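You operate a simulated robot arm through the tools that you are given. There is no shell and no other tool.

You are at the controls of a simulated robot arm. One attempt, no reset.

## Task
Test the blue-banded handset on the tester, sort it and switch off.
Fine: switch the tester on first; clamp the handset, press test once; from 70 dB it goes on the GOOD side of the tray beside the tester, else on FAULT; leave the clamp open. Where these are worked on the way, their far stop is far enough and under half their travel is too little: yellow clamp.

Only the result counts: the job must be done as asked and must still hold three seconds after the hand-in. Knocking over, shifting, dropping, spilling or breaking anything else fails it.

## Robot
A 6-joint arm with a two-finger gripper, fixed in place. Base frame: the origin is at the foot of the arm, x ahead of it, y to its left, z up. Lengths are in mm, angles in degrees, forces in N, time in s.
With the tool pointing down near the work surface it reaches from about 480 to 820 mm from the base axis. Its first joint turns from -166.0 to 166.0 degrees. Payload 1.66 kg.
The TCP is the grasp point between the finger pads, 16 mm short of the fingertips. In the tool frame z runs along the fingers and y along their closing line. Largest opening 111 mm; the body of the gripper starts 104 mm behind the TCP.
Orientation is that of the tool frame in the base frame, as [roll, pitch, yaw] about the fixed x, y, z axes, in that order (R = Rz(yaw) Ry(pitch) Rx(roll)). With the fingers straight down and closing along the base's y, the tool's x points along the base's -x, its y along +y and its z along -z.

## Interface
- The arm moves only by the tool apply_moves. Its argument "rows" is a list of rows, each a list of 3 entries, a list of its own where there are three numbers: the turn, a rotation vector about the base's x, y, z in units of 60 degrees (1.0 is 60 degrees), then the shift along the base's x, y, z in units of 250 mm (1.0 is 250 mm), then the finger opening in mm, from 0 to 111. In form: [[[wx, wy, wz], [tx, ty, tz], gripper], ...]. A call has 1 to 20 rows; each row is the pose to reach, as a shift and turn from the pose commanded when the call began. A call with a number of a shift or a turn outside -1 to 1 is refused whole. Rows are played at 5 a second. More than 50 mm and 8.6 degrees between two rows, or a gripper value outside its range, and nothing of the call is played. A pose out of reach is approached as far as the arm can. The call stops where the force on the tool passes 40 N (or 10 N more than at its start, if that is more) or the arm is blocked; 0.2 s more then pass. Each finger halts on what it meets, pressing with about 32 N; the grip force reading is that of the motor and also rises with nothing between the fingers. The clock runs only during rows and for 0.2 s after the last one: add rows that repeat a pose to give the fingers time. The reply holds the time, the measured pose of the TCP, the force on the tool along the base axes, the opening and the grip force, in the units named above and with some noise, with the torque about the TCP (base axes, N m) and any sound that the robot's microphone picked up.
- Cameras (640 x 400 px; columns grow to the right, rows downward): "scene" is fixed at [220.6, -498.7, 1550.8]; the picture's right is [0.63, -0.77, 0.00], its down [-0.76, -0.62, -0.21] and it looks along [0.16, 0.13, -0.98] (base axes); focal length 358 px, centre (320, 200). "wrist" rides on the gripper at [70, 14, -143] in the tool frame; the picture's right is [-0.19, 0.98, 0.00], its down [-0.87, -0.17, -0.47] and it looks along [-0.46, -0.09, 0.88] (tool axes); focal length 230 px, centre (320, 200). There is no depth. A picture from a camera that has moved, and an enlarged one, comes with that camera's place and axes in the base frame and with its lens.
- snapshot(camera): a new picture of that camera. No time passes.
- slide_trunk(by): slides the trunk up (or, below 0, down) by that many mm; the arm rides with it, the base frame stays. It gives what a move gives, with no picture.
- zoom(camera, box): a new picture of the part [left, top, right, bottom] of that camera's present view, enlarged. No time passes.
- close_job(): hands the job in; it is judged then, once.

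Nothing tells you positions but the pictures and the camera data. Unless the task says otherwise, let go and move clear before handing in.

The tools are called after ">>>" as name(argument=value, ...) on one line, values as JSON. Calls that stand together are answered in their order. apply_moves: Moves the arm, as the interface text tells. Its arguments: {"type":"object","properties":{"rows":{"type":"array","items":{"type":"array"}}},"required":["rows"]} The other tools are called the same way: slide_trunk (by) slides the trunk up or down; snapshot (camera) takes a picture; zoom (camera, box) takes an enlarged picture of a part of a camera's view; close_job () hands the job in.

At the start:

```text
time: 0.0
tool_pos: [127.8, -390.7, 1200.1]
tcp_rot: [180.0, 0.0, -179.9]
ft_force: [0.7, -0.1, 0.6]
wrist_torque: [0.01, 0.01, -0.01]
gripper_width: 110.9
grip_force: 0.0
trunk travel left (down, up): [-175.0, 415.0]
```

scene: 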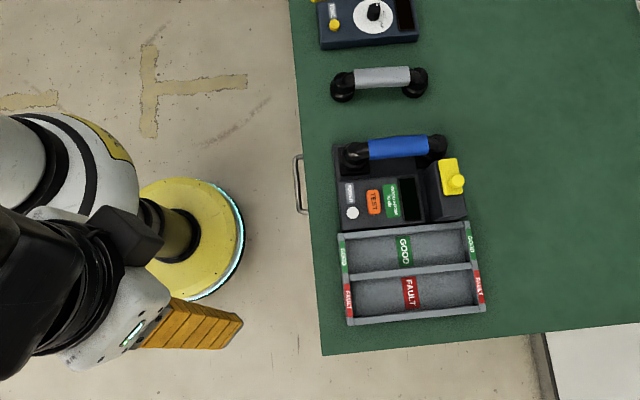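
wrist: 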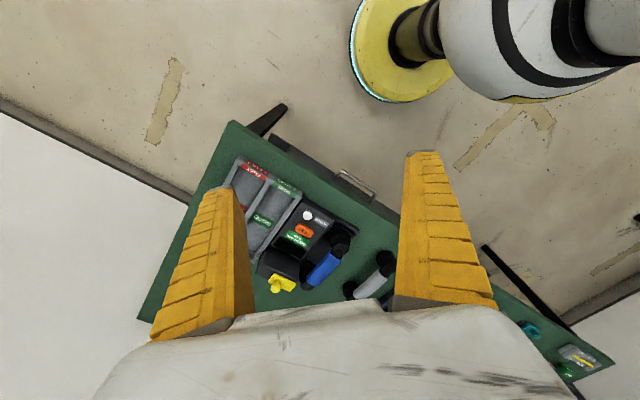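

I see a green bench with a tester (power button, orange TEST button, display, yellow clamp), the blue-banded handset apparently resting on or beside the tester, and a GOOD/FAULT tray next to it. I'll look closer first.

>>> zoom(camera="scene", box=[320, 120, 500, 235])

>>> zoom(camera="scene", box=[300, 0, 460, 110])

>>> zoom(camera="wrist", box=[220, 140, 400, 310])

>>> zoom(camera="scene", box=[320, 215, 500, 335])

```text
3.48 times, centred on (410, 178) of scene
camera zoom: at [220.6, -498.7, 1550.8], right [0.63, -0.77, 0.0], down [-0.76, -0.62, -0.21], along [0.16, 0.13, -0.98], focal length 1244 px, centre (7, 278)
```

zoom: 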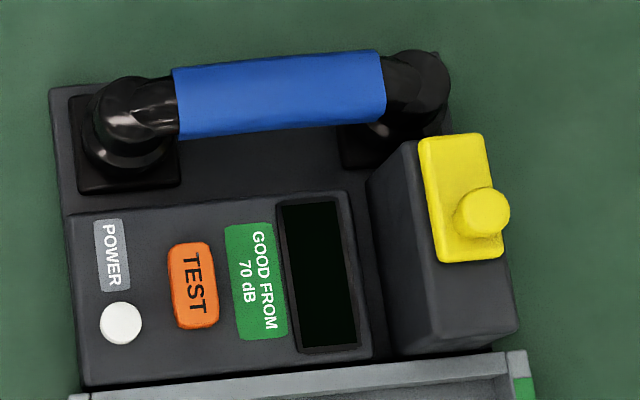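

```text
3.64 times, centred on (380, 55) of scene
camera zoom: at [220.6, -498.7, 1550.8], right [0.63, -0.77, 0.0], down [-0.76, -0.62, -0.21], along [0.16, 0.13, -0.98], focal length 1301 px, centre (102, 727)
```

zoom: 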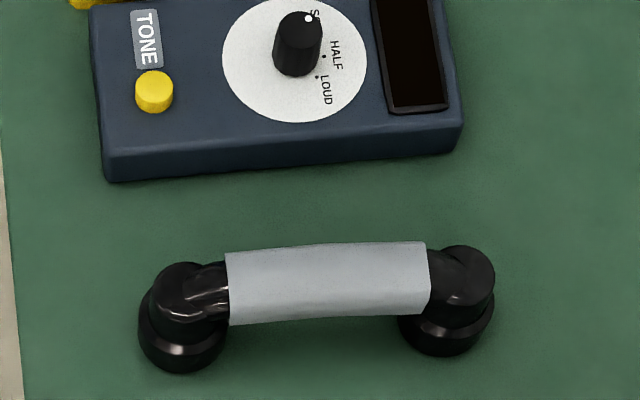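

```text
2.35 times, centred on (310, 225) of wrist
camera zoom: at [57.2, -378.1, 1341.9], right [0.19, 0.98, 0.0], down [0.87, -0.17, 0.47], along [0.46, -0.09, -0.88], focal length 541 px, centre (344, 141)
```

zoom: 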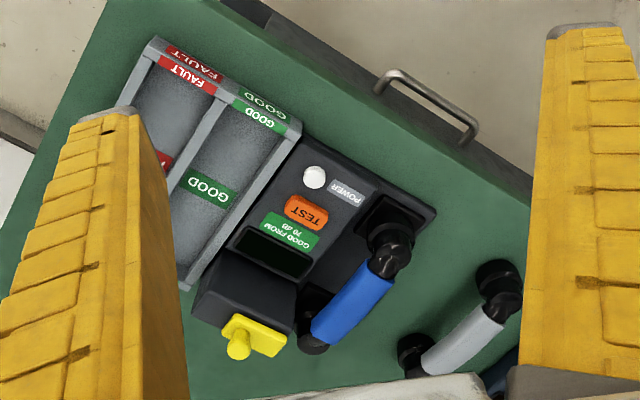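

```text
3.33 times, centred on (410, 275) of scene
camera zoom: at [220.6, -498.7, 1550.8], right [0.63, -0.77, 0.0], down [-0.76, -0.62, -0.21], along [0.16, 0.13, -0.98], focal length 1192 px, centre (20, -50)
```

zoom: 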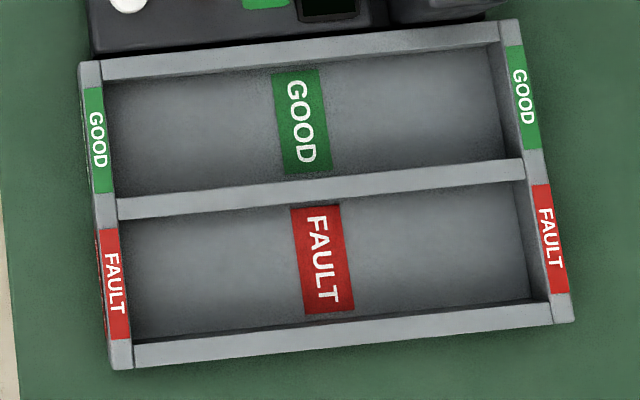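

The tester sits on the bench at about 45° to the base axes, with the handset already lying across its cradle and the button tops near z≈815. I'll move the arm above it, turned by -45°, for a closer look.

>>> apply_moves(rows=[[[0, 0, -0.125], [0.115, -0.006, -0.067], 111], [[0, 0, -0.25], [0.23, -0.012, -0.133], 111], [[0, 0, -0.375], [0.345, -0.018, -0.2], 111], [[0, 0, -0.5], [0.46, -0.025, -0.267], 111], [[0, 0, -0.625], [0.575, -0.031, -0.333], 111], [[0, 0, -0.75], [0.69, -0.037, -0.4], 111], [[0, 0, -0.75], [0.69, -0.037, -0.4], 111]])

>>> snapshot(camera="wrist")

>>> snapshot(camera="scene")

```text
time: 1.6
tool_pos: [298.4, -401.1, 1099.4]
tcp_rot: [-179.9, 0.0, 135.0]
ft_force: [-0.7, 0.8, 0.6]
wrist_torque: [-0.02, 0.03, 0.0]
gripper_width: 111.1
grip_force: 0.0
trunk travel left (down, up): [-175.0, 415.0]
```

```text
taken
camera wrist: at [259.8, -342.0, 1241.4], right [0.83, 0.56, 0.0], down [0.49, -0.73, 0.47], along [0.26, -0.39, -0.88], focal length 230 px, centre (320, 200)
```

wrist: 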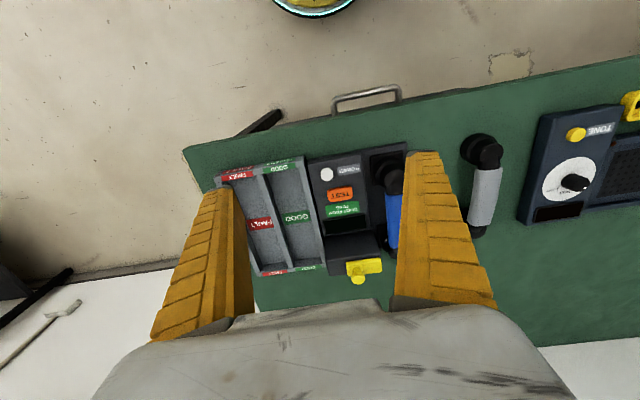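

```text
taken
```

scene: 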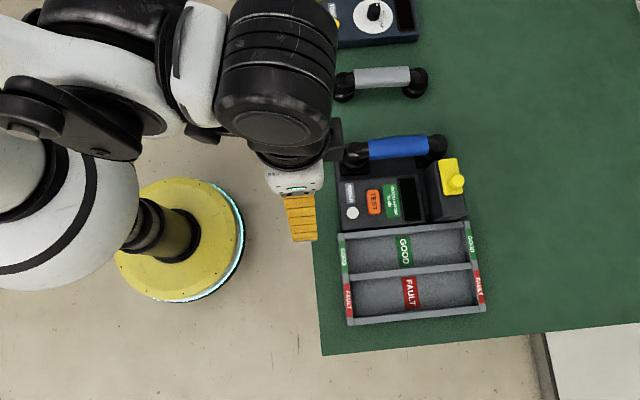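

The tester is well in view now. I'll zoom in to measure its parts.

>>> zoom(camera="wrist", box=[290, 130, 450, 290])

>>> zoom(camera="wrist", box=[210, 140, 340, 280])

>>> zoom(camera="scene", box=[330, 125, 480, 235])

```text
2.50 times, centred on (370, 210) of wrist
camera zoom: at [259.8, -342.0, 1241.4], right [0.83, 0.56, 0.0], down [0.49, -0.73, 0.47], along [0.26, -0.39, -0.88], focal length 575 px, centre (195, 175)
```

zoom: 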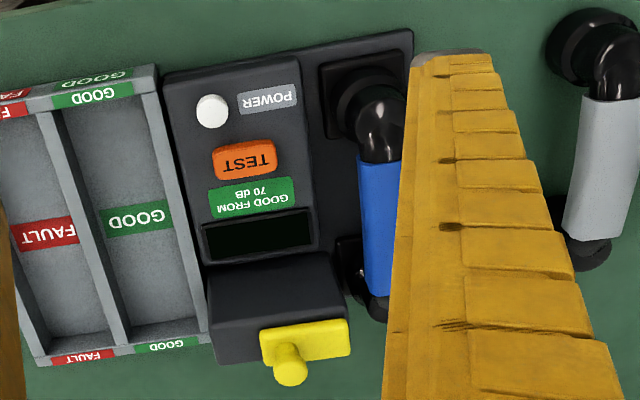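

```text
2.86 times, centred on (275, 210) of wrist
camera zoom: at [259.8, -342.0, 1241.4], right [0.83, 0.56, 0.0], down [0.49, -0.73, 0.47], along [0.26, -0.39, -0.88], focal length 657 px, centre (449, 171)
```

zoom: 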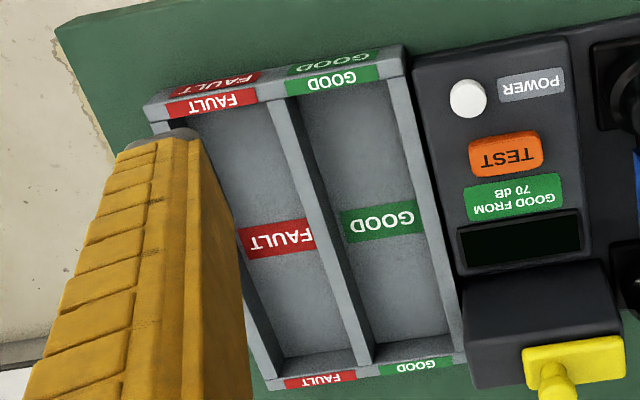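

```text
3.64 times, centred on (405, 180) of scene
camera zoom: at [220.6, -498.7, 1550.8], right [0.63, -0.77, 0.0], down [-0.76, -0.62, -0.21], along [0.16, 0.13, -0.98], focal length 1301 px, centre (11, 273)
```

zoom: 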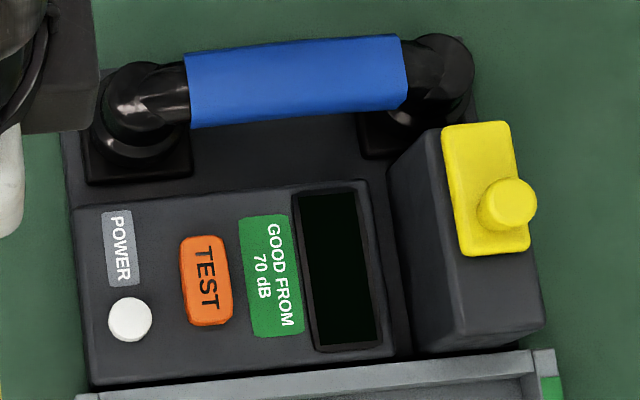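

Triangulating puts the power button near (363, -471, 822), TEST near (408, -491) and the clamp knob near (516, -588, 908). I'll close the fingers, go above the power button and check the alignment.

>>> apply_moves(rows=[[[0, 0, 0], [0.05, -0.057, -0.15], 0], [[0, 0, 0], [0.1, -0.114, -0.3], 0], [[0, 0, 0], [0.15, -0.171, -0.45], 0], [[0, 0, 0], [0.2, -0.229, -0.6], 0], [[0, 0, 0], [0.25, -0.286, -0.72], 0], [[0, 0, 0], [0.25, -0.286, -0.8], 0], [[0, 0, 0], [0.25, -0.286, -0.8], 0]])

>>> snapshot(camera="wrist")

>>> zoom(camera="scene", box=[300, 120, 480, 235])

```text
time: 3.2
tool_pos: [361.5, -471.9, 899.9]
tcp_rot: [-180.0, 0.0, 134.9]
ft_force: [-0.6, 0.7, 1.0]
wrist_torque: [-0.01, 0.01, 0.0]
gripper_width: 0.0
grip_force: 28.7
trunk travel left (down, up): [-175.0, 415.0]
```

```text
taken
camera wrist: at [322.1, -413.1, 1042.3], right [0.83, 0.56, 0.0], down [0.49, -0.73, 0.47], along [0.26, -0.39, -0.88], focal length 230 px, centre (320, 200)
```

wrist: 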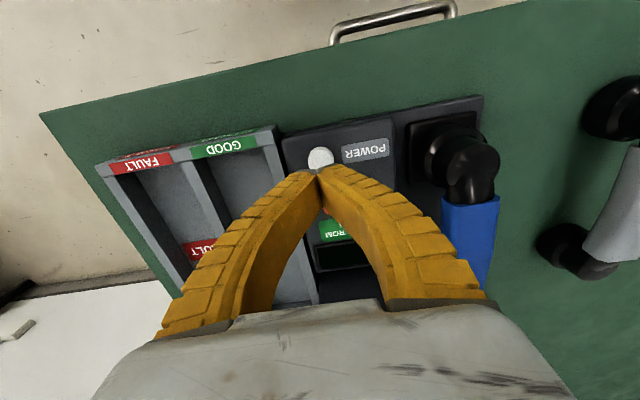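

```text
3.48 times, centred on (390, 178) of scene
camera zoom: at [220.6, -498.7, 1550.8], right [0.63, -0.77, 0.0], down [-0.76, -0.62, -0.21], along [0.16, 0.13, -0.98], focal length 1244 px, centre (76, 278)
```

zoom: 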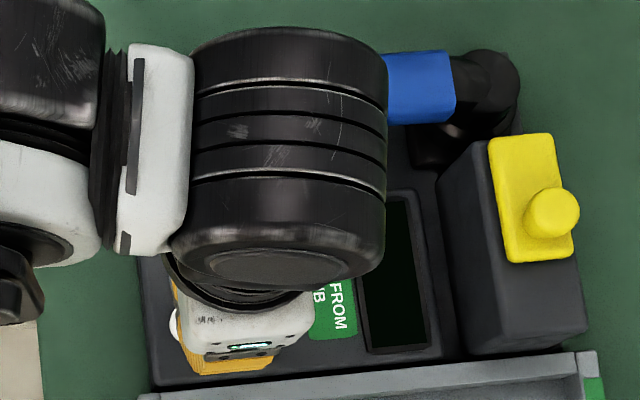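

The fingertips are right above the white power button. I'll descend gently in small steps and watch the force and sound.

>>> apply_moves(rows=[[[0, 0, 0], [0, 0, -0.08], 0], [[0, 0, 0], [0, 0, -0.14], 0], [[0, 0, 0], [0, 0, -0.18], 0], [[0, 0, 0], [0, 0, -0.2], 0]])

>>> zoom(camera="wrist", box=[260, 110, 400, 200])

```text
time: 4.2
tool_pos: [362.4, -472.6, 850.3]
tcp_rot: [179.9, 0.0, 135.0]
ft_force: [0.3, -0.9, 1.8]
wrist_torque: [-0.02, -0.02, -0.01]
gripper_width: 6.1
grip_force: 28.4
trunk travel left (down, up): [-175.0, 415.0]
heard: click
```

```text
4.44 times, centred on (330, 155) of wrist
camera zoom: at [322.3, -413.2, 992.3], right [0.83, 0.56, 0.0], down [0.49, -0.73, 0.47], along [0.26, -0.39, -0.88], focal length 1022 px, centre (276, 400)
```

zoom: 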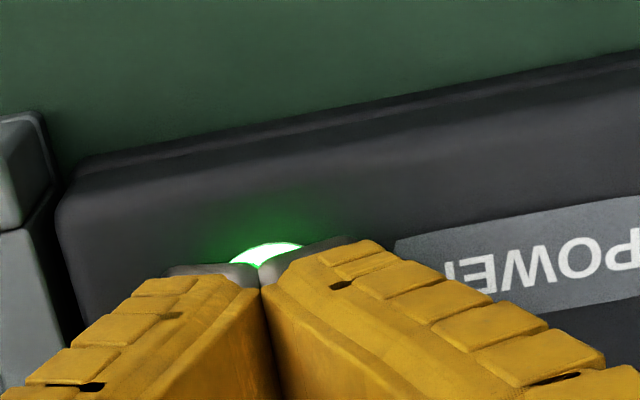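

A click, and the power button now glows green. I'll lift straight off and check the display.

>>> apply_moves(rows=[[[0, 0, 0], [0, 0, 0.08], 0], [[0, 0, 0], [0, 0, 0.24], 0], [[0, 0, 0], [0, 0, 0.4], 0], [[0, 0, 0], [0.1, 0.1, 0.56], 0], [[0, 0, 0], [0.1, 0.1, 0.7], 0]])

>>> snapshot(camera="wrist")

>>> zoom(camera="wrist", box=[240, 120, 400, 300])

```text
refused: row 4 steps farther than a row can; nothing moved
```

```text
taken
camera wrist: at [322.3, -413.2, 992.3], right [0.83, 0.56, 0.0], down [0.49, -0.73, 0.47], along [0.26, -0.39, -0.88], focal length 230 px, centre (320, 200)
```

wrist: 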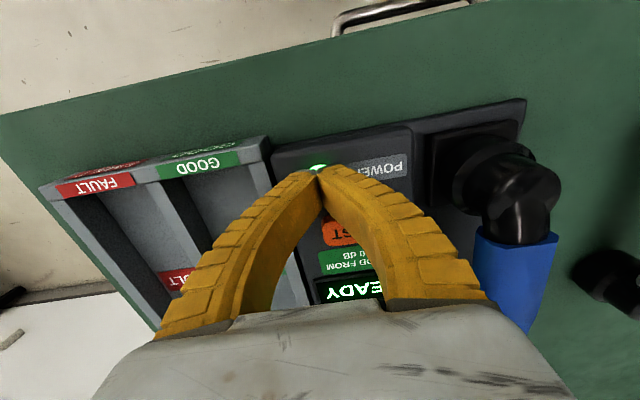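

```text
2.22 times, centred on (320, 210) of wrist
camera zoom: at [322.3, -413.2, 992.3], right [0.83, 0.56, 0.0], down [0.49, -0.73, 0.47], along [0.26, -0.39, -0.88], focal length 511 px, centre (320, 178)
```

zoom: 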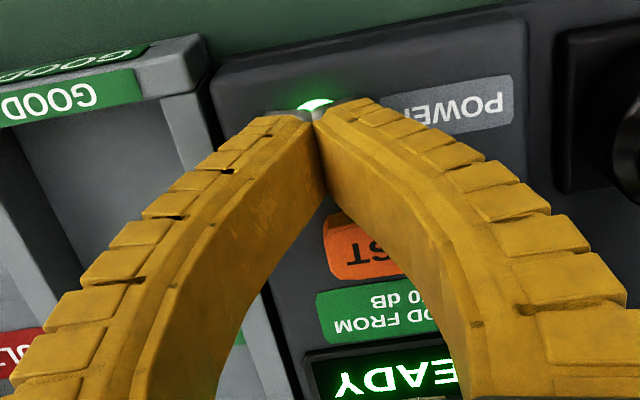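

The display says READY. Now I'll rise and move over to look at the clamp and handset with the fingers open.

>>> apply_moves(rows=[[[0, 0, 0], [0, 0, 0.08], 0], [[0, 0, 0], [0, 0, 0.24], 0], [[0, 0, 0], [0, 0, 0.4], 0], [[0, 0, 0], [0.08, -0.01, 0.56], 60], [[0, 0, 0], [0.16, -0.02, 0.7], 111], [[0, 0, 0], [0.24, -0.03, 0.84], 111], [[0, 0, 0], [0.27, -0.03, 0.84], 111]])

>>> snapshot(camera="wrist")

>>> zoom(camera="wrist", box=[240, 110, 400, 270])

```text
time: 5.8
tool_pos: [428.6, -480.5, 1059.3]
tcp_rot: [-180.0, 0.1, 135.0]
ft_force: [0.0, -0.7, 0.5]
wrist_torque: [0.0, -0.02, -0.02]
gripper_width: 110.9
grip_force: 0.1
trunk travel left (down, up): [-175.0, 415.0]
```

```text
taken
camera wrist: at [390.1, -420.6, 1202.3], right [0.83, 0.56, 0.0], down [0.49, -0.73, 0.47], along [0.26, -0.39, -0.88], focal length 230 px, centre (320, 200)
```

wrist: 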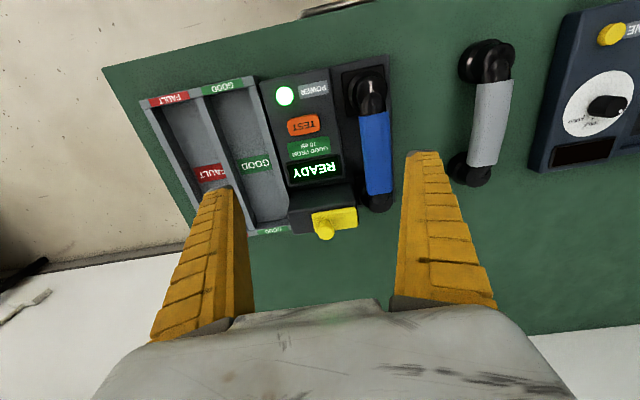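

```text
2.50 times, centred on (320, 190) of wrist
camera zoom: at [390.1, -420.6, 1202.3], right [0.83, 0.56, 0.0], down [0.49, -0.73, 0.47], along [0.26, -0.39, -0.88], focal length 575 px, centre (320, 225)
```

zoom: 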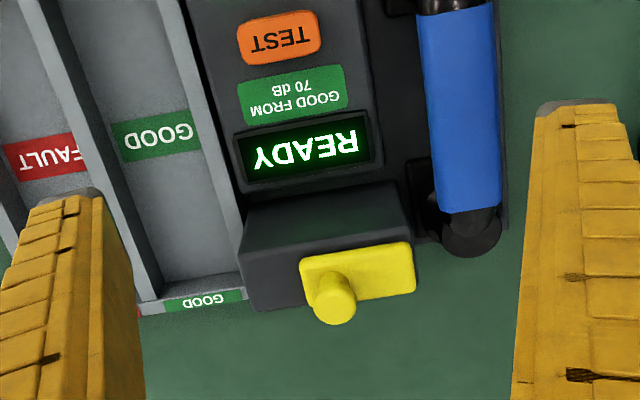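

The clamp is a sliding yellow plate with an upright knob, knob top ≈913 and plate top ≈889, and it slides towards the handset's far end. I'll go above the knob with the fingers straddling it.

>>> apply_moves(rows=[[[0, 0, 0], [0.083, -0.108, -0.04], 70], [[0, 0, 0], [0.167, -0.216, -0.1], 70], [[0, 0, 0], [0.25, -0.324, -0.2], 70], [[0, 0, 0], [0.333, -0.432, -0.3], 70], [[0, 0, 0], [0.333, -0.432, -0.32], 70]])

>>> snapshot(camera="wrist")

>>> zoom(camera="wrist", box=[240, 110, 400, 230])

>>> snapshot(camera="scene")

```text
time: 7.0
tool_pos: [513.2, -588.5, 980.3]
tcp_rot: [179.9, 0.0, 135.1]
ft_force: [0.2, 0.7, -0.8]
wrist_torque: [0.01, 0.01, -0.02]
gripper_width: 71.8
grip_force: 1.0
trunk travel left (down, up): [-175.0, 415.0]
```

```text
taken
camera wrist: at [473.5, -529.5, 1122.4], right [0.83, 0.56, 0.0], down [0.49, -0.73, 0.47], along [0.26, -0.39, -0.88], focal length 230 px, centre (320, 200)
```

wrist: 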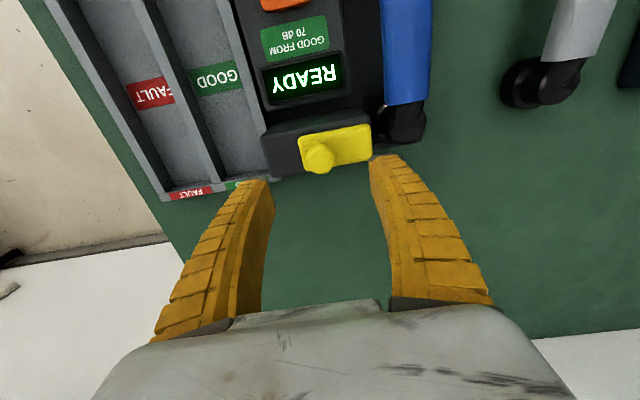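

```text
3.33 times, centred on (320, 170) of wrist
camera zoom: at [473.5, -529.5, 1122.4], right [0.83, 0.56, 0.0], down [0.49, -0.73, 0.47], along [0.26, -0.39, -0.88], focal length 767 px, centre (320, 300)
```

zoom: 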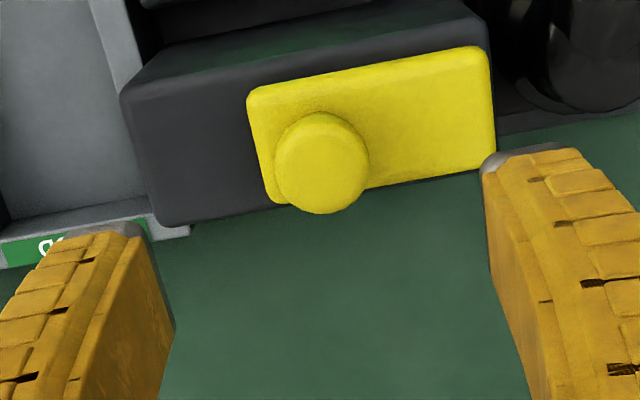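

```text
taken
```

scene: 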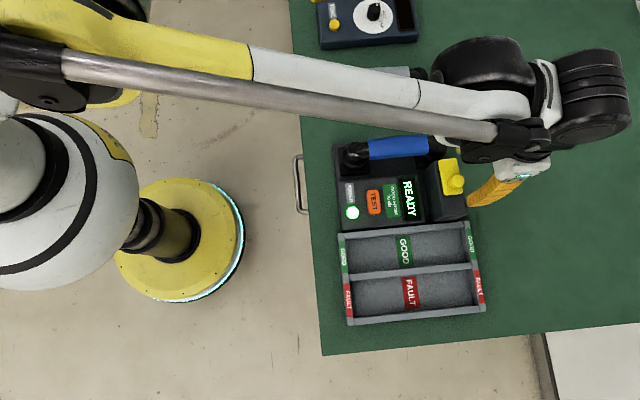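

The knob is centred between the fingers. I'll descend so the tips pass beside the knob and stay above the plate.

>>> apply_moves(rows=[[[0, 0, 0], [-0.004, 0.004, -0.1], 70], [[0, 0, 0], [-0.004, 0.004, -0.18], 70], [[0, 0, 0], [-0.004, 0.004, -0.23], 70], [[0, 0, 0], [-0.004, 0.004, -0.248], 70]])

>>> zoom(camera="wrist", box=[220, 100, 420, 250])

>>> zoom(camera="scene", box=[400, 130, 520, 220])

```text
time: 8.0
tool_pos: [511.5, -588.3, 917.2]
tcp_rot: [180.0, 0.1, 135.1]
ft_force: [2.9, -1.2, 11.4]
wrist_torque: [0.36, -0.4, -0.17]
gripper_width: 73.6
grip_force: 2.1
trunk travel left (down, up): [-175.0, 415.0]
```

```text
2.67 times, centred on (320, 175) of wrist
camera zoom: at [471.4, -527.9, 1060.2], right [0.83, 0.56, 0.0], down [0.49, -0.73, 0.47], along [0.26, -0.39, -0.88], focal length 614 px, centre (320, 267)
```

zoom: 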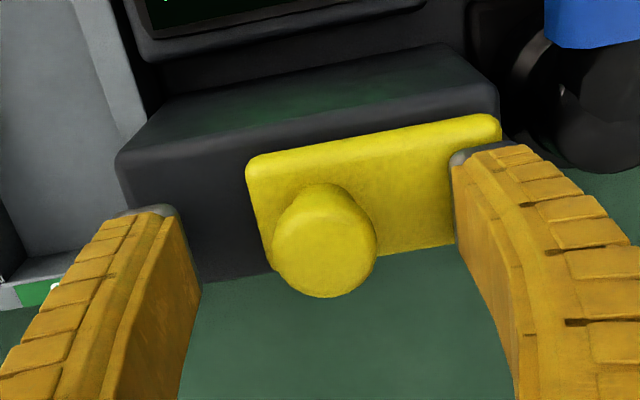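

```text
4.44 times, centred on (460, 175) of scene
camera zoom: at [220.6, -498.7, 1550.8], right [0.63, -0.77, 0.0], down [-0.76, -0.62, -0.21], along [0.16, 0.13, -0.98], focal length 1590 px, centre (-302, 311)
```

zoom: 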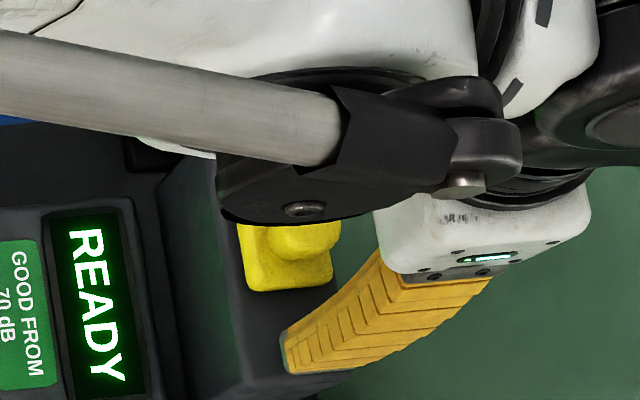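

The finger on the handset side lightly touched the plate top, so the plate top is at z≈901. I'll lift 4 mm, centre on the knob and close on it.

>>> apply_moves(rows=[[[0, 0, 0], [0, 0, 0.02], 72], [[0, 0, 0], [-0.007, 0.016, 0.02], 60], [[0, 0, 0], [-0.007, 0.016, 0.02], 40], [[0, 0, 0], [-0.007, 0.016, 0.02], 15], [[0, 0, 0], [-0.007, 0.016, 0.02], 15], [[0, 0, 0], [-0.007, 0.016, 0.02], 15]])

>>> zoom(camera="wrist", box=[220, 100, 420, 250])

```text
time: 9.4
tool_pos: [508.9, -583.9, 921.6]
tcp_rot: [-180.0, 0.0, 134.9]
ft_force: [1.8, 2.2, -6.2]
wrist_torque: [-0.16, -0.12, 0.0]
gripper_width: 19.8
grip_force: 34.4
trunk travel left (down, up): [-175.0, 415.0]
```

```text
2.67 times, centred on (320, 175) of wrist
camera zoom: at [470.1, -524.0, 1064.2], right [0.83, 0.56, 0.0], down [0.49, -0.73, 0.47], along [0.26, -0.39, -0.88], focal length 614 px, centre (320, 267)
```

zoom: 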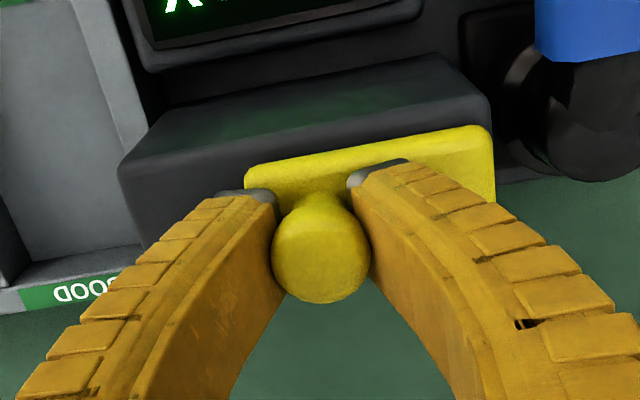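

The knob is gripped (about 20 mm). Now I'll slide it towards the handset in small steps until it reaches the stop.

>>> apply_moves(rows=[[[0, 0, 0], [0.014, 0.014, 0], 15], [[0, 0, 0], [0.028, 0.028, 0], 15], [[0, 0, 0], [0.042, 0.042, 0], 15], [[0, 0, 0], [0.057, 0.057, 0], 15], [[0, 0, 0], [0.071, 0.071, 0], 15], [[0, 0, 0], [0.085, 0.085, 0], 15]])

>>> zoom(camera="wrist", box=[220, 80, 460, 250])

>>> zoom(camera="scene", box=[320, 120, 520, 240])

```text
time: 10.8
tool_pos: [531.1, -561.7, 922.1]
tcp_rot: [180.0, 0.0, 135.0]
ft_force: [-5.1, 5.6, -12.0]
wrist_torque: [-0.1, -0.11, -0.01]
gripper_width: 19.4
grip_force: 34.0
trunk travel left (down, up): [-175.0, 415.0]
```

```text
2.35 times, centred on (340, 165) of wrist
camera zoom: at [491.6, -503.0, 1064.4], right [0.83, 0.56, 0.0], down [0.49, -0.73, 0.47], along [0.26, -0.39, -0.88], focal length 541 px, centre (273, 282)
```

zoom: 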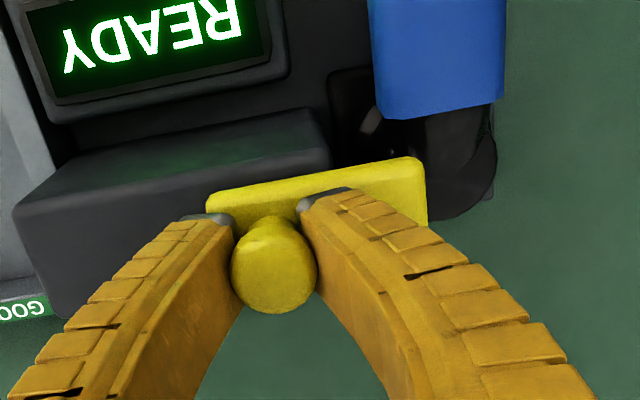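

```text
3.20 times, centred on (420, 180) of scene
camera zoom: at [220.6, -498.7, 1550.8], right [0.63, -0.77, 0.0], down [-0.76, -0.62, -0.21], along [0.16, 0.13, -0.98], focal length 1145 px, centre (0, 264)
```

zoom: 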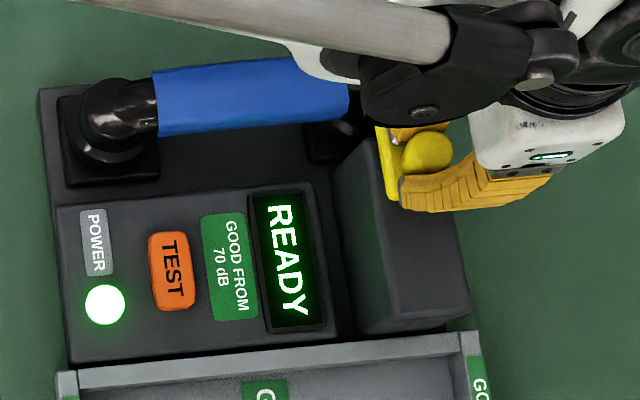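

It slides freely (30 mm so far). I'll continue to the stop.

>>> apply_moves(rows=[[[0, 0, 0], [0.012, 0.016, -0.003], 15], [[0, 0, 0], [0.026, 0.03, -0.004], 15], [[0, 0, 0], [0.04, 0.044, -0.004], 15], [[0, 0, 0], [0.055, 0.059, -0.004], 15], [[0, 0, 0], [0.069, 0.073, -0.004], 15], [[0, 0, 0], [0.083, 0.087, -0.004], 15], [[0, 0, 0], [0.097, 0.101, -0.004], 15], [[0, 0, 0], [0.111, 0.115, -0.004], 15]])

>>> zoom(camera="wrist", box=[220, 80, 460, 250])

>>> zoom(camera="scene", box=[320, 120, 520, 240])

```text
time: 12.2
tool_pos: [546.1, -547.3, 921.4]
tcp_rot: [-179.5, 0.0, 134.5]
ft_force: [-8.1, -13.6, -2.4]
wrist_torque: [-0.07, 0.07, -0.17]
gripper_width: 19.4
grip_force: 34.0
trunk travel left (down, up): [-175.0, 415.0]
stopped in row 7: the force on the tool passed its limit at 44 N (the readings are from after the stop); the commanded pose is now the measured one
```

```text
2.35 times, centred on (340, 165) of wrist
camera zoom: at [507.3, -487.3, 1062.7], right [0.83, 0.55, -0.01], down [0.49, -0.73, 0.47], along [0.26, -0.4, -0.88], focal length 541 px, centre (273, 282)
```

zoom: 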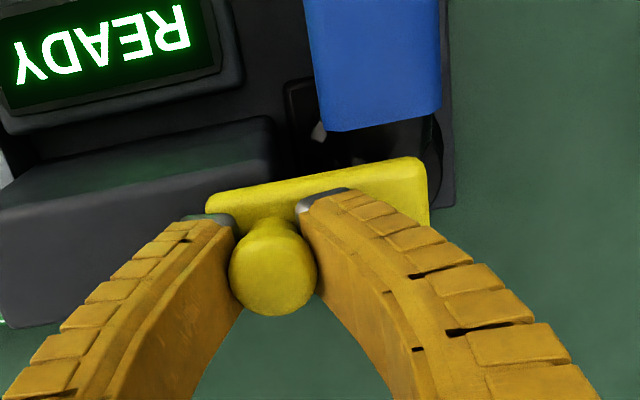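

```text
3.20 times, centred on (420, 180) of scene
camera zoom: at [220.6, -498.7, 1550.8], right [0.63, -0.77, 0.0], down [-0.76, -0.62, -0.21], along [0.16, 0.13, -0.98], focal length 1145 px, centre (0, 264)
```

zoom: 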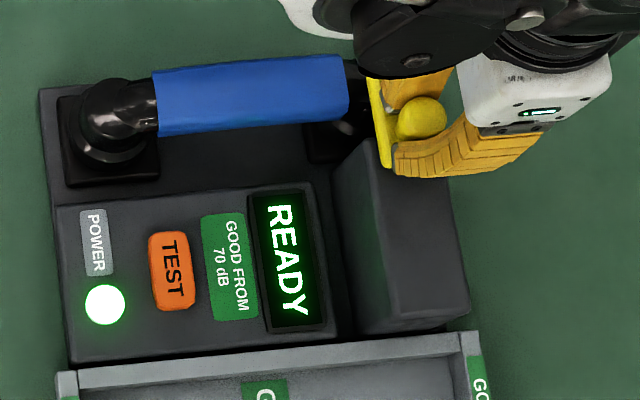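

The clamp reached its far stop after about 52 mm of travel, with the plate over the handset's end. I'll release the knob and lift away.

>>> apply_moves(rows=[[[0, 0, 0], [0, 0, 0], 50], [[0, 0, 0], [0, 0, 0], 50], [[0, 0, 0], [0, 0, 0.08], 50], [[0, 0, 0], [0, 0, 0.2], 50], [[0, 0, 0], [0, 0, 0.36], 50], [[0, 0, 0], [-0.1, 0.05, 0.5], 30], [[0, 0, 0], [-0.2, 0.08, 0.5], 10], [[0, 0, 0], [-0.35, 0.14, 0.5], 0], [[0, 0, 0], [-0.5, 0.24, 0.5], 0], [[0, 0, 0], [-0.56, 0.24, 0.5], 0]])

>>> snapshot(camera="wrist")

>>> zoom(camera="scene", box=[320, 120, 520, 240])

```text
time: 14.4
tool_pos: [407.4, -485.3, 1047.3]
tcp_rot: [-179.6, 0.0, 134.5]
ft_force: [-0.4, -0.1, -0.4]
wrist_torque: [0.02, -0.01, 0.01]
gripper_width: 0.2
grip_force: 28.5
trunk travel left (down, up): [-175.0, 415.0]
```

```text
taken
camera wrist: at [368.6, -425.5, 1188.3], right [0.83, 0.55, -0.01], down [0.49, -0.73, 0.47], along [0.26, -0.4, -0.88], focal length 230 px, centre (320, 200)
```

wrist: 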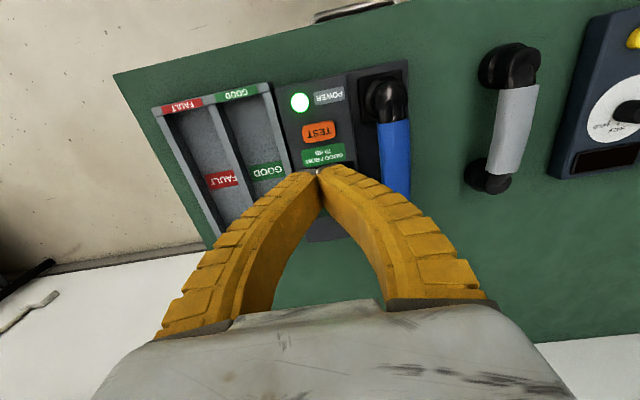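

```text
3.20 times, centred on (420, 180) of scene
camera zoom: at [220.6, -498.7, 1550.8], right [0.63, -0.77, 0.0], down [-0.76, -0.62, -0.21], along [0.16, 0.13, -0.98], focal length 1145 px, centre (0, 264)
```

zoom: 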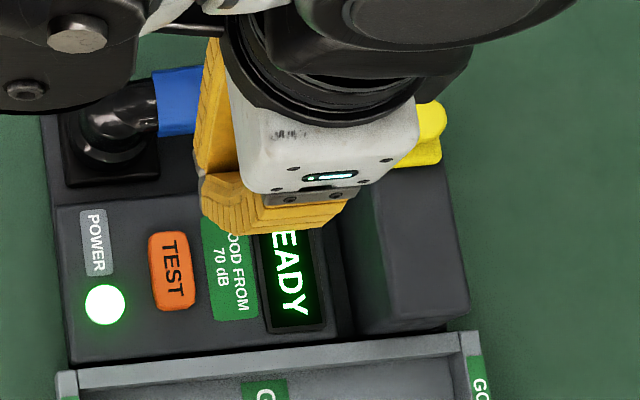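

Now I'll descend above the TEST button.

>>> apply_moves(rows=[[[0, 0, 0], [-0.005, -0.004, -0.18], 0], [[0, 0, 0], [-0.01, -0.007, -0.36], 0], [[0, 0, 0], [-0.01, -0.007, -0.5], 0], [[0, 0, 0], [-0.01, -0.007, -0.6], 0], [[0, 0, 0], [-0.01, -0.007, -0.68], 0]])

>>> zoom(camera="wrist", box=[220, 60, 460, 230])

```text
time: 15.6
tool_pos: [405.7, -487.7, 875.3]
tcp_rot: [-179.5, 0.0, 134.6]
ft_force: [0.7, 0.6, -0.4]
wrist_torque: [-0.01, 0.06, -0.01]
gripper_width: 0.0
grip_force: 28.8
trunk travel left (down, up): [-175.0, 415.0]
```

```text
2.35 times, centred on (340, 145) of wrist
camera zoom: at [366.6, -427.7, 1018.4], right [0.83, 0.55, -0.01], down [0.49, -0.73, 0.47], along [0.26, -0.4, -0.88], focal length 541 px, centre (273, 329)
```

zoom: 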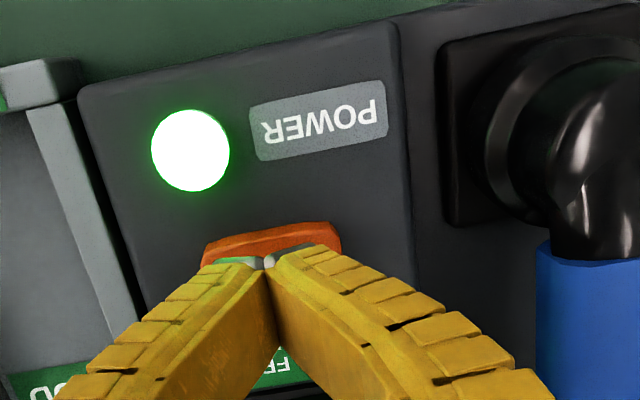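

The tip is over TEST. I'll descend in fine steps until a click.

>>> apply_moves(rows=[[[0, 0, 0], [0, 0, -0.04], 0], [[0, 0, 0], [0, 0, -0.06], 0], [[0, 0, 0], [0, 0, -0.075], 0], [[0, 0, 0], [0, 0, -0.085], 0], [[0, 0, 0], [0, 0, -0.093], 0]])

```text
time: 16.8
tool_pos: [405.1, -486.9, 853.8]
tcp_rot: [-179.7, 0.0, 134.6]
ft_force: [-0.7, -0.3, 1.1]
wrist_torque: [0.0, 0.03, -0.01]
gripper_width: 0.0
grip_force: 28.6
trunk travel left (down, up): [-175.0, 415.0]
```

>>> apply_moves(rows=[[[0, 0, 0], [0, 0, -0.006], 0], [[0, 0, 0], [0, 0, -0.012], 0], [[0, 0, 0], [0, 0, -0.018], 0]])

>>> zoom(camera="wrist", box=[220, 60, 460, 230])

```text
time: 17.6
tool_pos: [404.4, -486.8, 848.8]
tcp_rot: [-179.5, 0.0, 134.6]
ft_force: [-0.9, 0.1, 3.3]
wrist_torque: [0.01, -0.01, -0.07]
gripper_width: 6.2
grip_force: 28.4
trunk travel left (down, up): [-175.0, 415.0]
heard: click
```

```text
2.35 times, centred on (340, 145) of wrist
camera zoom: at [366.5, -426.7, 990.8], right [0.83, 0.55, -0.01], down [0.49, -0.73, 0.47], along [0.26, -0.4, -0.88], focal length 541 px, centre (273, 329)
```

zoom: 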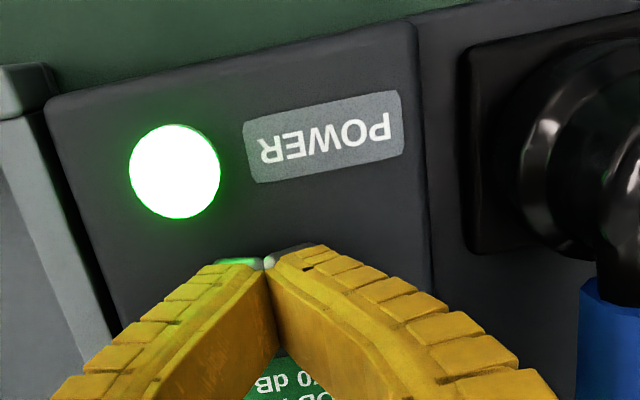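

A click was heard, one press. I'll lift straight up and read the display.

>>> apply_moves(rows=[[[0, 0, 0], [0, 0, 0.1], 0], [[0, 0, 0], [0, 0, 0.26], 0], [[0, 0, 0], [0, 0, 0.42], 0], [[0, 0, 0], [0, 0, 0.58], 50], [[0, 0, 0], [0, 0, 0.74], 111], [[0, 0, 0], [0, 0, 0.8], 111], [[0, 0, 0], [0, 0, 0.8], 111]])

>>> snapshot(camera="wrist")

>>> zoom(camera="wrist", box=[260, 80, 420, 240])

>>> zoom(camera="scene", box=[320, 120, 520, 240])

```text
time: 19.2
tool_pos: [404.8, -487.2, 1048.3]
tcp_rot: [-179.7, 0.0, 134.7]
ft_force: [1.4, 0.1, -0.1]
wrist_torque: [0.0, -0.03, -0.04]
gripper_width: 110.8
grip_force: 0.1
trunk travel left (down, up): [-175.0, 415.0]
```

```text
taken
camera wrist: at [366.6, -426.7, 1190.7], right [0.83, 0.55, -0.01], down [0.49, -0.73, 0.47], along [0.26, -0.4, -0.88], focal length 230 px, centre (320, 200)
```

wrist: 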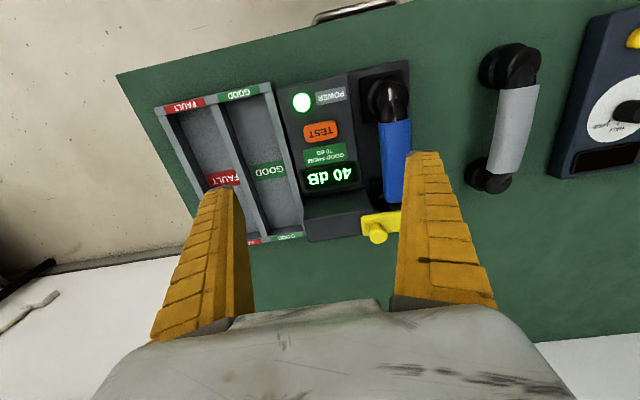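

```text
2.50 times, centred on (340, 160) of wrist
camera zoom: at [366.6, -426.7, 1190.7], right [0.83, 0.55, -0.01], down [0.49, -0.73, 0.47], along [0.26, -0.4, -0.88], focal length 575 px, centre (270, 300)
```

zoom: 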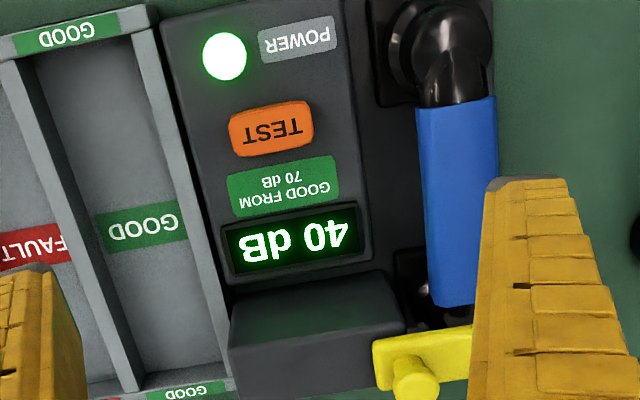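

```text
3.20 times, centred on (420, 180) of scene
camera zoom: at [220.6, -498.7, 1550.8], right [0.63, -0.77, 0.0], down [-0.76, -0.62, -0.21], along [0.16, 0.13, -0.98], focal length 1145 px, centre (0, 264)
```

zoom: 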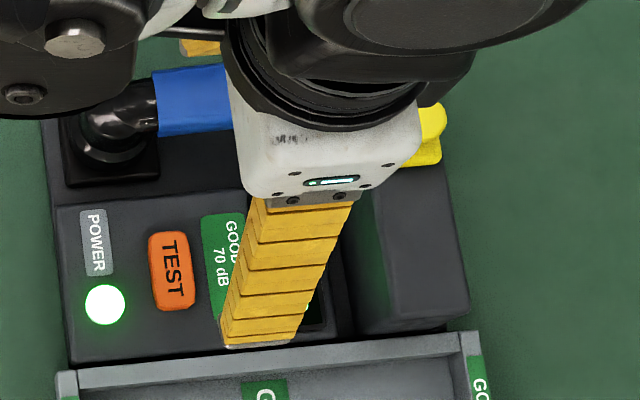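

The display appears to read 40 dB. I'll enlarge it to be sure and check that it is stable.

>>> zoom(camera="wrist", box=[295, 155, 365, 200])

>>> apply_moves(rows=[[[0, 0, 0], [0.04, -0.06, 0], 80], [[0, 0, 0], [0.08, -0.12, 0], 80], [[0, 0, 0], [0.08, -0.12, 0], 80], [[0, 0, 0], [0.08, -0.12, 0], 80]])

>>> zoom(camera="wrist", box=[260, 60, 440, 240])

```text
8.89 times, centred on (330, 178) of wrist
camera zoom: at [366.6, -426.7, 1190.7], right [0.83, 0.55, -0.01], down [0.49, -0.73, 0.47], along [0.26, -0.4, -0.88], focal length 2045 px, centre (231, 400)
```

zoom: 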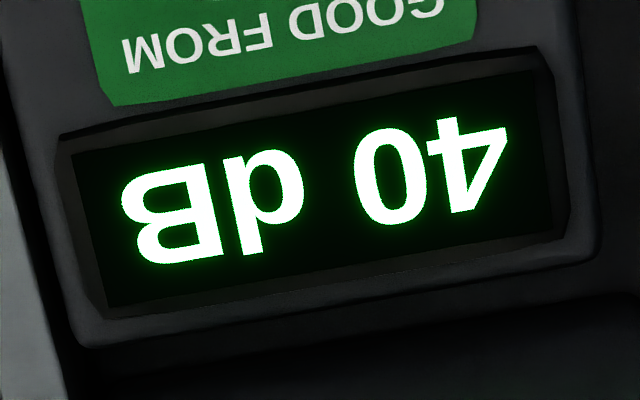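

```text
time: 20.2
tool_pos: [425.6, -516.1, 1048.2]
tcp_rot: [-179.6, 0.0, 134.6]
ft_force: [-0.8, -0.5, -0.3]
wrist_torque: [-0.01, -0.02, 0.01]
gripper_width: 81.5
grip_force: 0.6
trunk travel left (down, up): [-175.0, 415.0]
```

```text
2.22 times, centred on (350, 150) of wrist
camera zoom: at [386.5, -455.9, 1190.6], right [0.83, 0.55, -0.01], down [0.49, -0.73, 0.47], along [0.26, -0.4, -0.88], focal length 511 px, centre (253, 311)
```

zoom: 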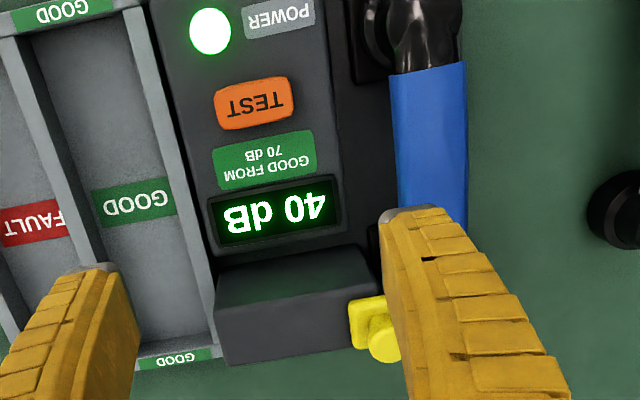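

It reads a steady 40 dB, below 70, so the handset goes on FAULT. Next I'll return to the knob and reopen the clamp.

>>> apply_moves(rows=[[[0, 0, 0.002], [0.12, -0.03, 0], 60], [[0, 0, 0.004], [0.24, -0.06, 0], 60], [[0, 0, 0.006], [0.36, -0.09, -0.05], 60], [[0, 0, 0.007], [0.482, -0.125, -0.15], 60], [[0, 0, 0.007], [0.482, -0.125, -0.272], 60], [[0, 0, 0.007], [0.482, -0.125, -0.272], 60]])

>>> zoom(camera="wrist", box=[220, 80, 460, 250])

```text
time: 21.6
tool_pos: [544.6, -549.7, 979.6]
tcp_rot: [-179.6, 0.0, 135.1]
ft_force: [1.0, 0.3, -0.2]
wrist_torque: [0.02, 0.0, -0.01]
gripper_width: 62.2
grip_force: 1.2
trunk travel left (down, up): [-175.0, 415.0]
```

```text
2.35 times, centred on (340, 165) of wrist
camera zoom: at [506.5, -489.5, 1122.8], right [0.83, 0.56, -0.01], down [0.5, -0.73, 0.47], along [0.26, -0.4, -0.88], focal length 541 px, centre (273, 282)
```

zoom: 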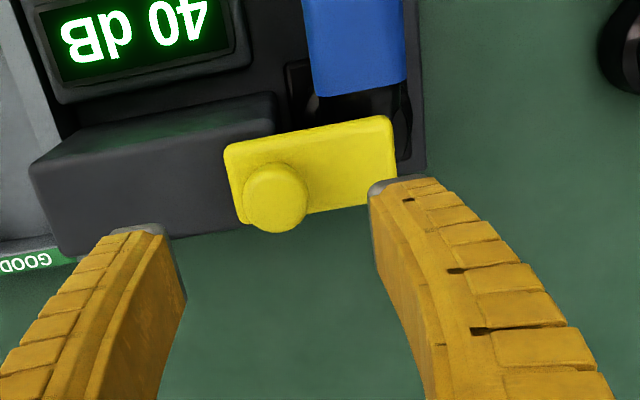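

Aligned; I'll descend around the knob and grip it.

>>> apply_moves(rows=[[[0, 0, 0], [0, 0.012, -0.1], 60], [[0, 0, 0], [0, 0.012, -0.19], 60], [[0, 0, 0], [0, 0.012, -0.23], 60], [[0, 0, 0], [0, 0.012, -0.23], 40], [[0, 0, 0], [0, 0.012, -0.23], 15], [[0, 0, 0], [0, 0.012, -0.23], 15], [[0, 0, 0], [0, 0.012, -0.23], 15]])

>>> zoom(camera="wrist", box=[220, 80, 460, 250])

```text
time: 23.2
tool_pos: [545.8, -547.4, 922.8]
tcp_rot: [-179.6, 0.0, 135.0]
ft_force: [-7.4, -9.0, -4.5]
wrist_torque: [-0.17, -0.08, -0.09]
gripper_width: 20.3
grip_force: 33.8
trunk travel left (down, up): [-175.0, 415.0]
```

```text
2.35 times, centred on (340, 165) of wrist
camera zoom: at [505.6, -487.0, 1064.7], right [0.83, 0.56, -0.01], down [0.5, -0.73, 0.47], along [0.26, -0.4, -0.88], focal length 541 px, centre (273, 282)
```

zoom: 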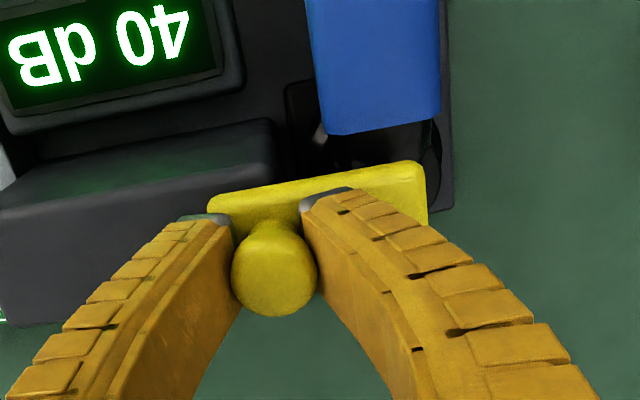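

Gripped. I'll slide it back to the open stop.

>>> apply_moves(rows=[[[0, 0, 0], [-0.014, -0.014, 0], 15], [[0, 0, 0], [-0.028, -0.028, 0], 15], [[0, 0, 0], [-0.042, -0.042, 0], 15], [[0, 0, 0], [-0.057, -0.057, 0], 15], [[0, 0, 0], [-0.071, -0.071, 0], 15], [[0, 0, 0], [-0.085, -0.085, 0], 15], [[0, 0, 0], [-0.099, -0.099, 0], 15], [[0, 0, 0], [-0.113, -0.113, 0], 15], [[0, 0, 0], [-0.127, -0.127, 0], 15], [[0, 0, 0], [-0.141, -0.141, 0], 15], [[0, 0, 0], [-0.15, -0.15, 0], 15], [[0, 0, 0], [-0.156, -0.156, 0], 15]])

>>> zoom(camera="wrist", box=[220, 80, 460, 250])

```text
time: 25.8
tool_pos: [508.2, -582.7, 922.2]
tcp_rot: [-179.6, 0.0, 135.2]
ft_force: [14.7, 6.5, -5.7]
wrist_torque: [-0.07, -0.18, 0.16]
gripper_width: 19.9
grip_force: 34.4
trunk travel left (down, up): [-175.0, 415.0]
```

```text
2.35 times, centred on (340, 165) of wrist
camera zoom: at [469.9, -523.2, 1064.7], right [0.83, 0.56, -0.01], down [0.5, -0.73, 0.47], along [0.26, -0.39, -0.88], focal length 541 px, centre (273, 282)
```

zoom: 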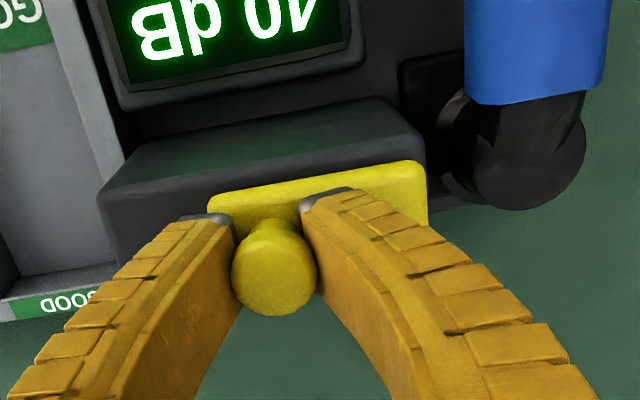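

The clamp is back at its open end. I'll release, lift, and move above the middle of the blue band.

>>> apply_moves(rows=[[[0, 0, 0], [0, 0, 0], 50], [[0, 0, 0], [0, 0, 0], 60], [[0, 0, 0], [0, 0, 0.12], 60], [[0, 0, 0], [0, 0, 0.28], 70], [[0, 0, 0], [0, 0.16, 0.36], 90], [[0, 0, 0], [0, 0.32, 0.36], 90], [[0, 0, 0], [0.02, 0.48, 0.36], 90], [[0, 0, 0], [0.02, 0.496, 0.36], 90]])

>>> snapshot(camera="wrist")

>>> zoom(camera="wrist", box=[240, 60, 420, 240])

>>> zoom(camera="scene", box=[320, 120, 520, 240])

```text
time: 27.6
tool_pos: [511.4, -460.0, 1013.6]
tcp_rot: [-179.7, 0.0, 135.0]
ft_force: [-0.2, 0.6, 0.1]
wrist_torque: [-0.06, -0.01, 0.02]
gripper_width: 91.1
grip_force: 1.2
trunk travel left (down, up): [-175.0, 415.0]
```

```text
taken
camera wrist: at [472.1, -399.7, 1155.3], right [0.83, 0.56, -0.01], down [0.5, -0.73, 0.47], along [0.26, -0.4, -0.88], focal length 230 px, centre (320, 200)
```

wrist: 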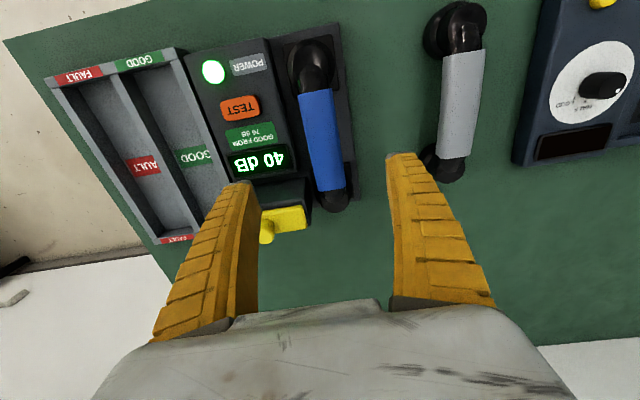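

```text
2.22 times, centred on (330, 150) of wrist
camera zoom: at [472.1, -399.7, 1155.3], right [0.83, 0.56, -0.01], down [0.5, -0.73, 0.47], along [0.26, -0.4, -0.88], focal length 511 px, centre (298, 311)
```

zoom: 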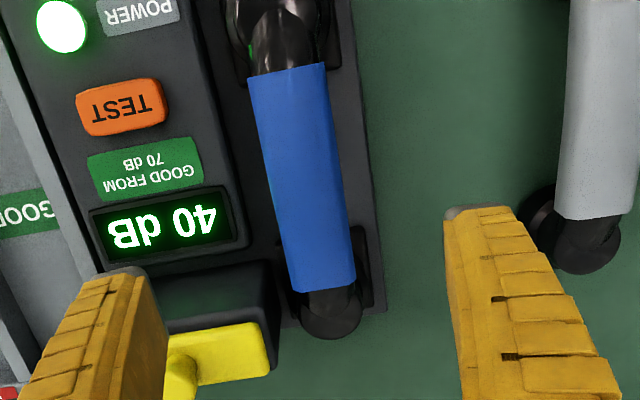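

```text
3.20 times, centred on (420, 180) of scene
camera zoom: at [220.6, -498.7, 1550.8], right [0.63, -0.77, 0.0], down [-0.76, -0.62, -0.21], along [0.16, 0.13, -0.98], focal length 1145 px, centre (0, 264)
```

zoom: 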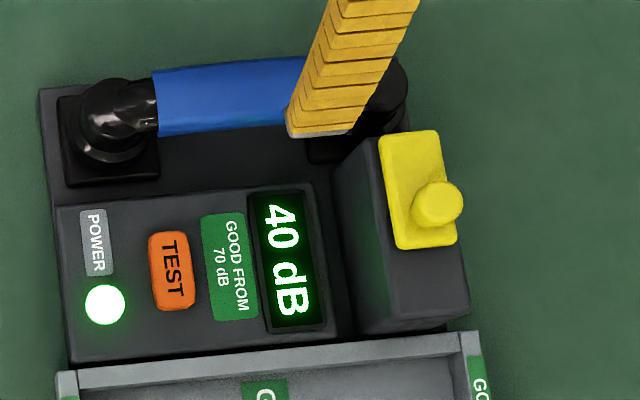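

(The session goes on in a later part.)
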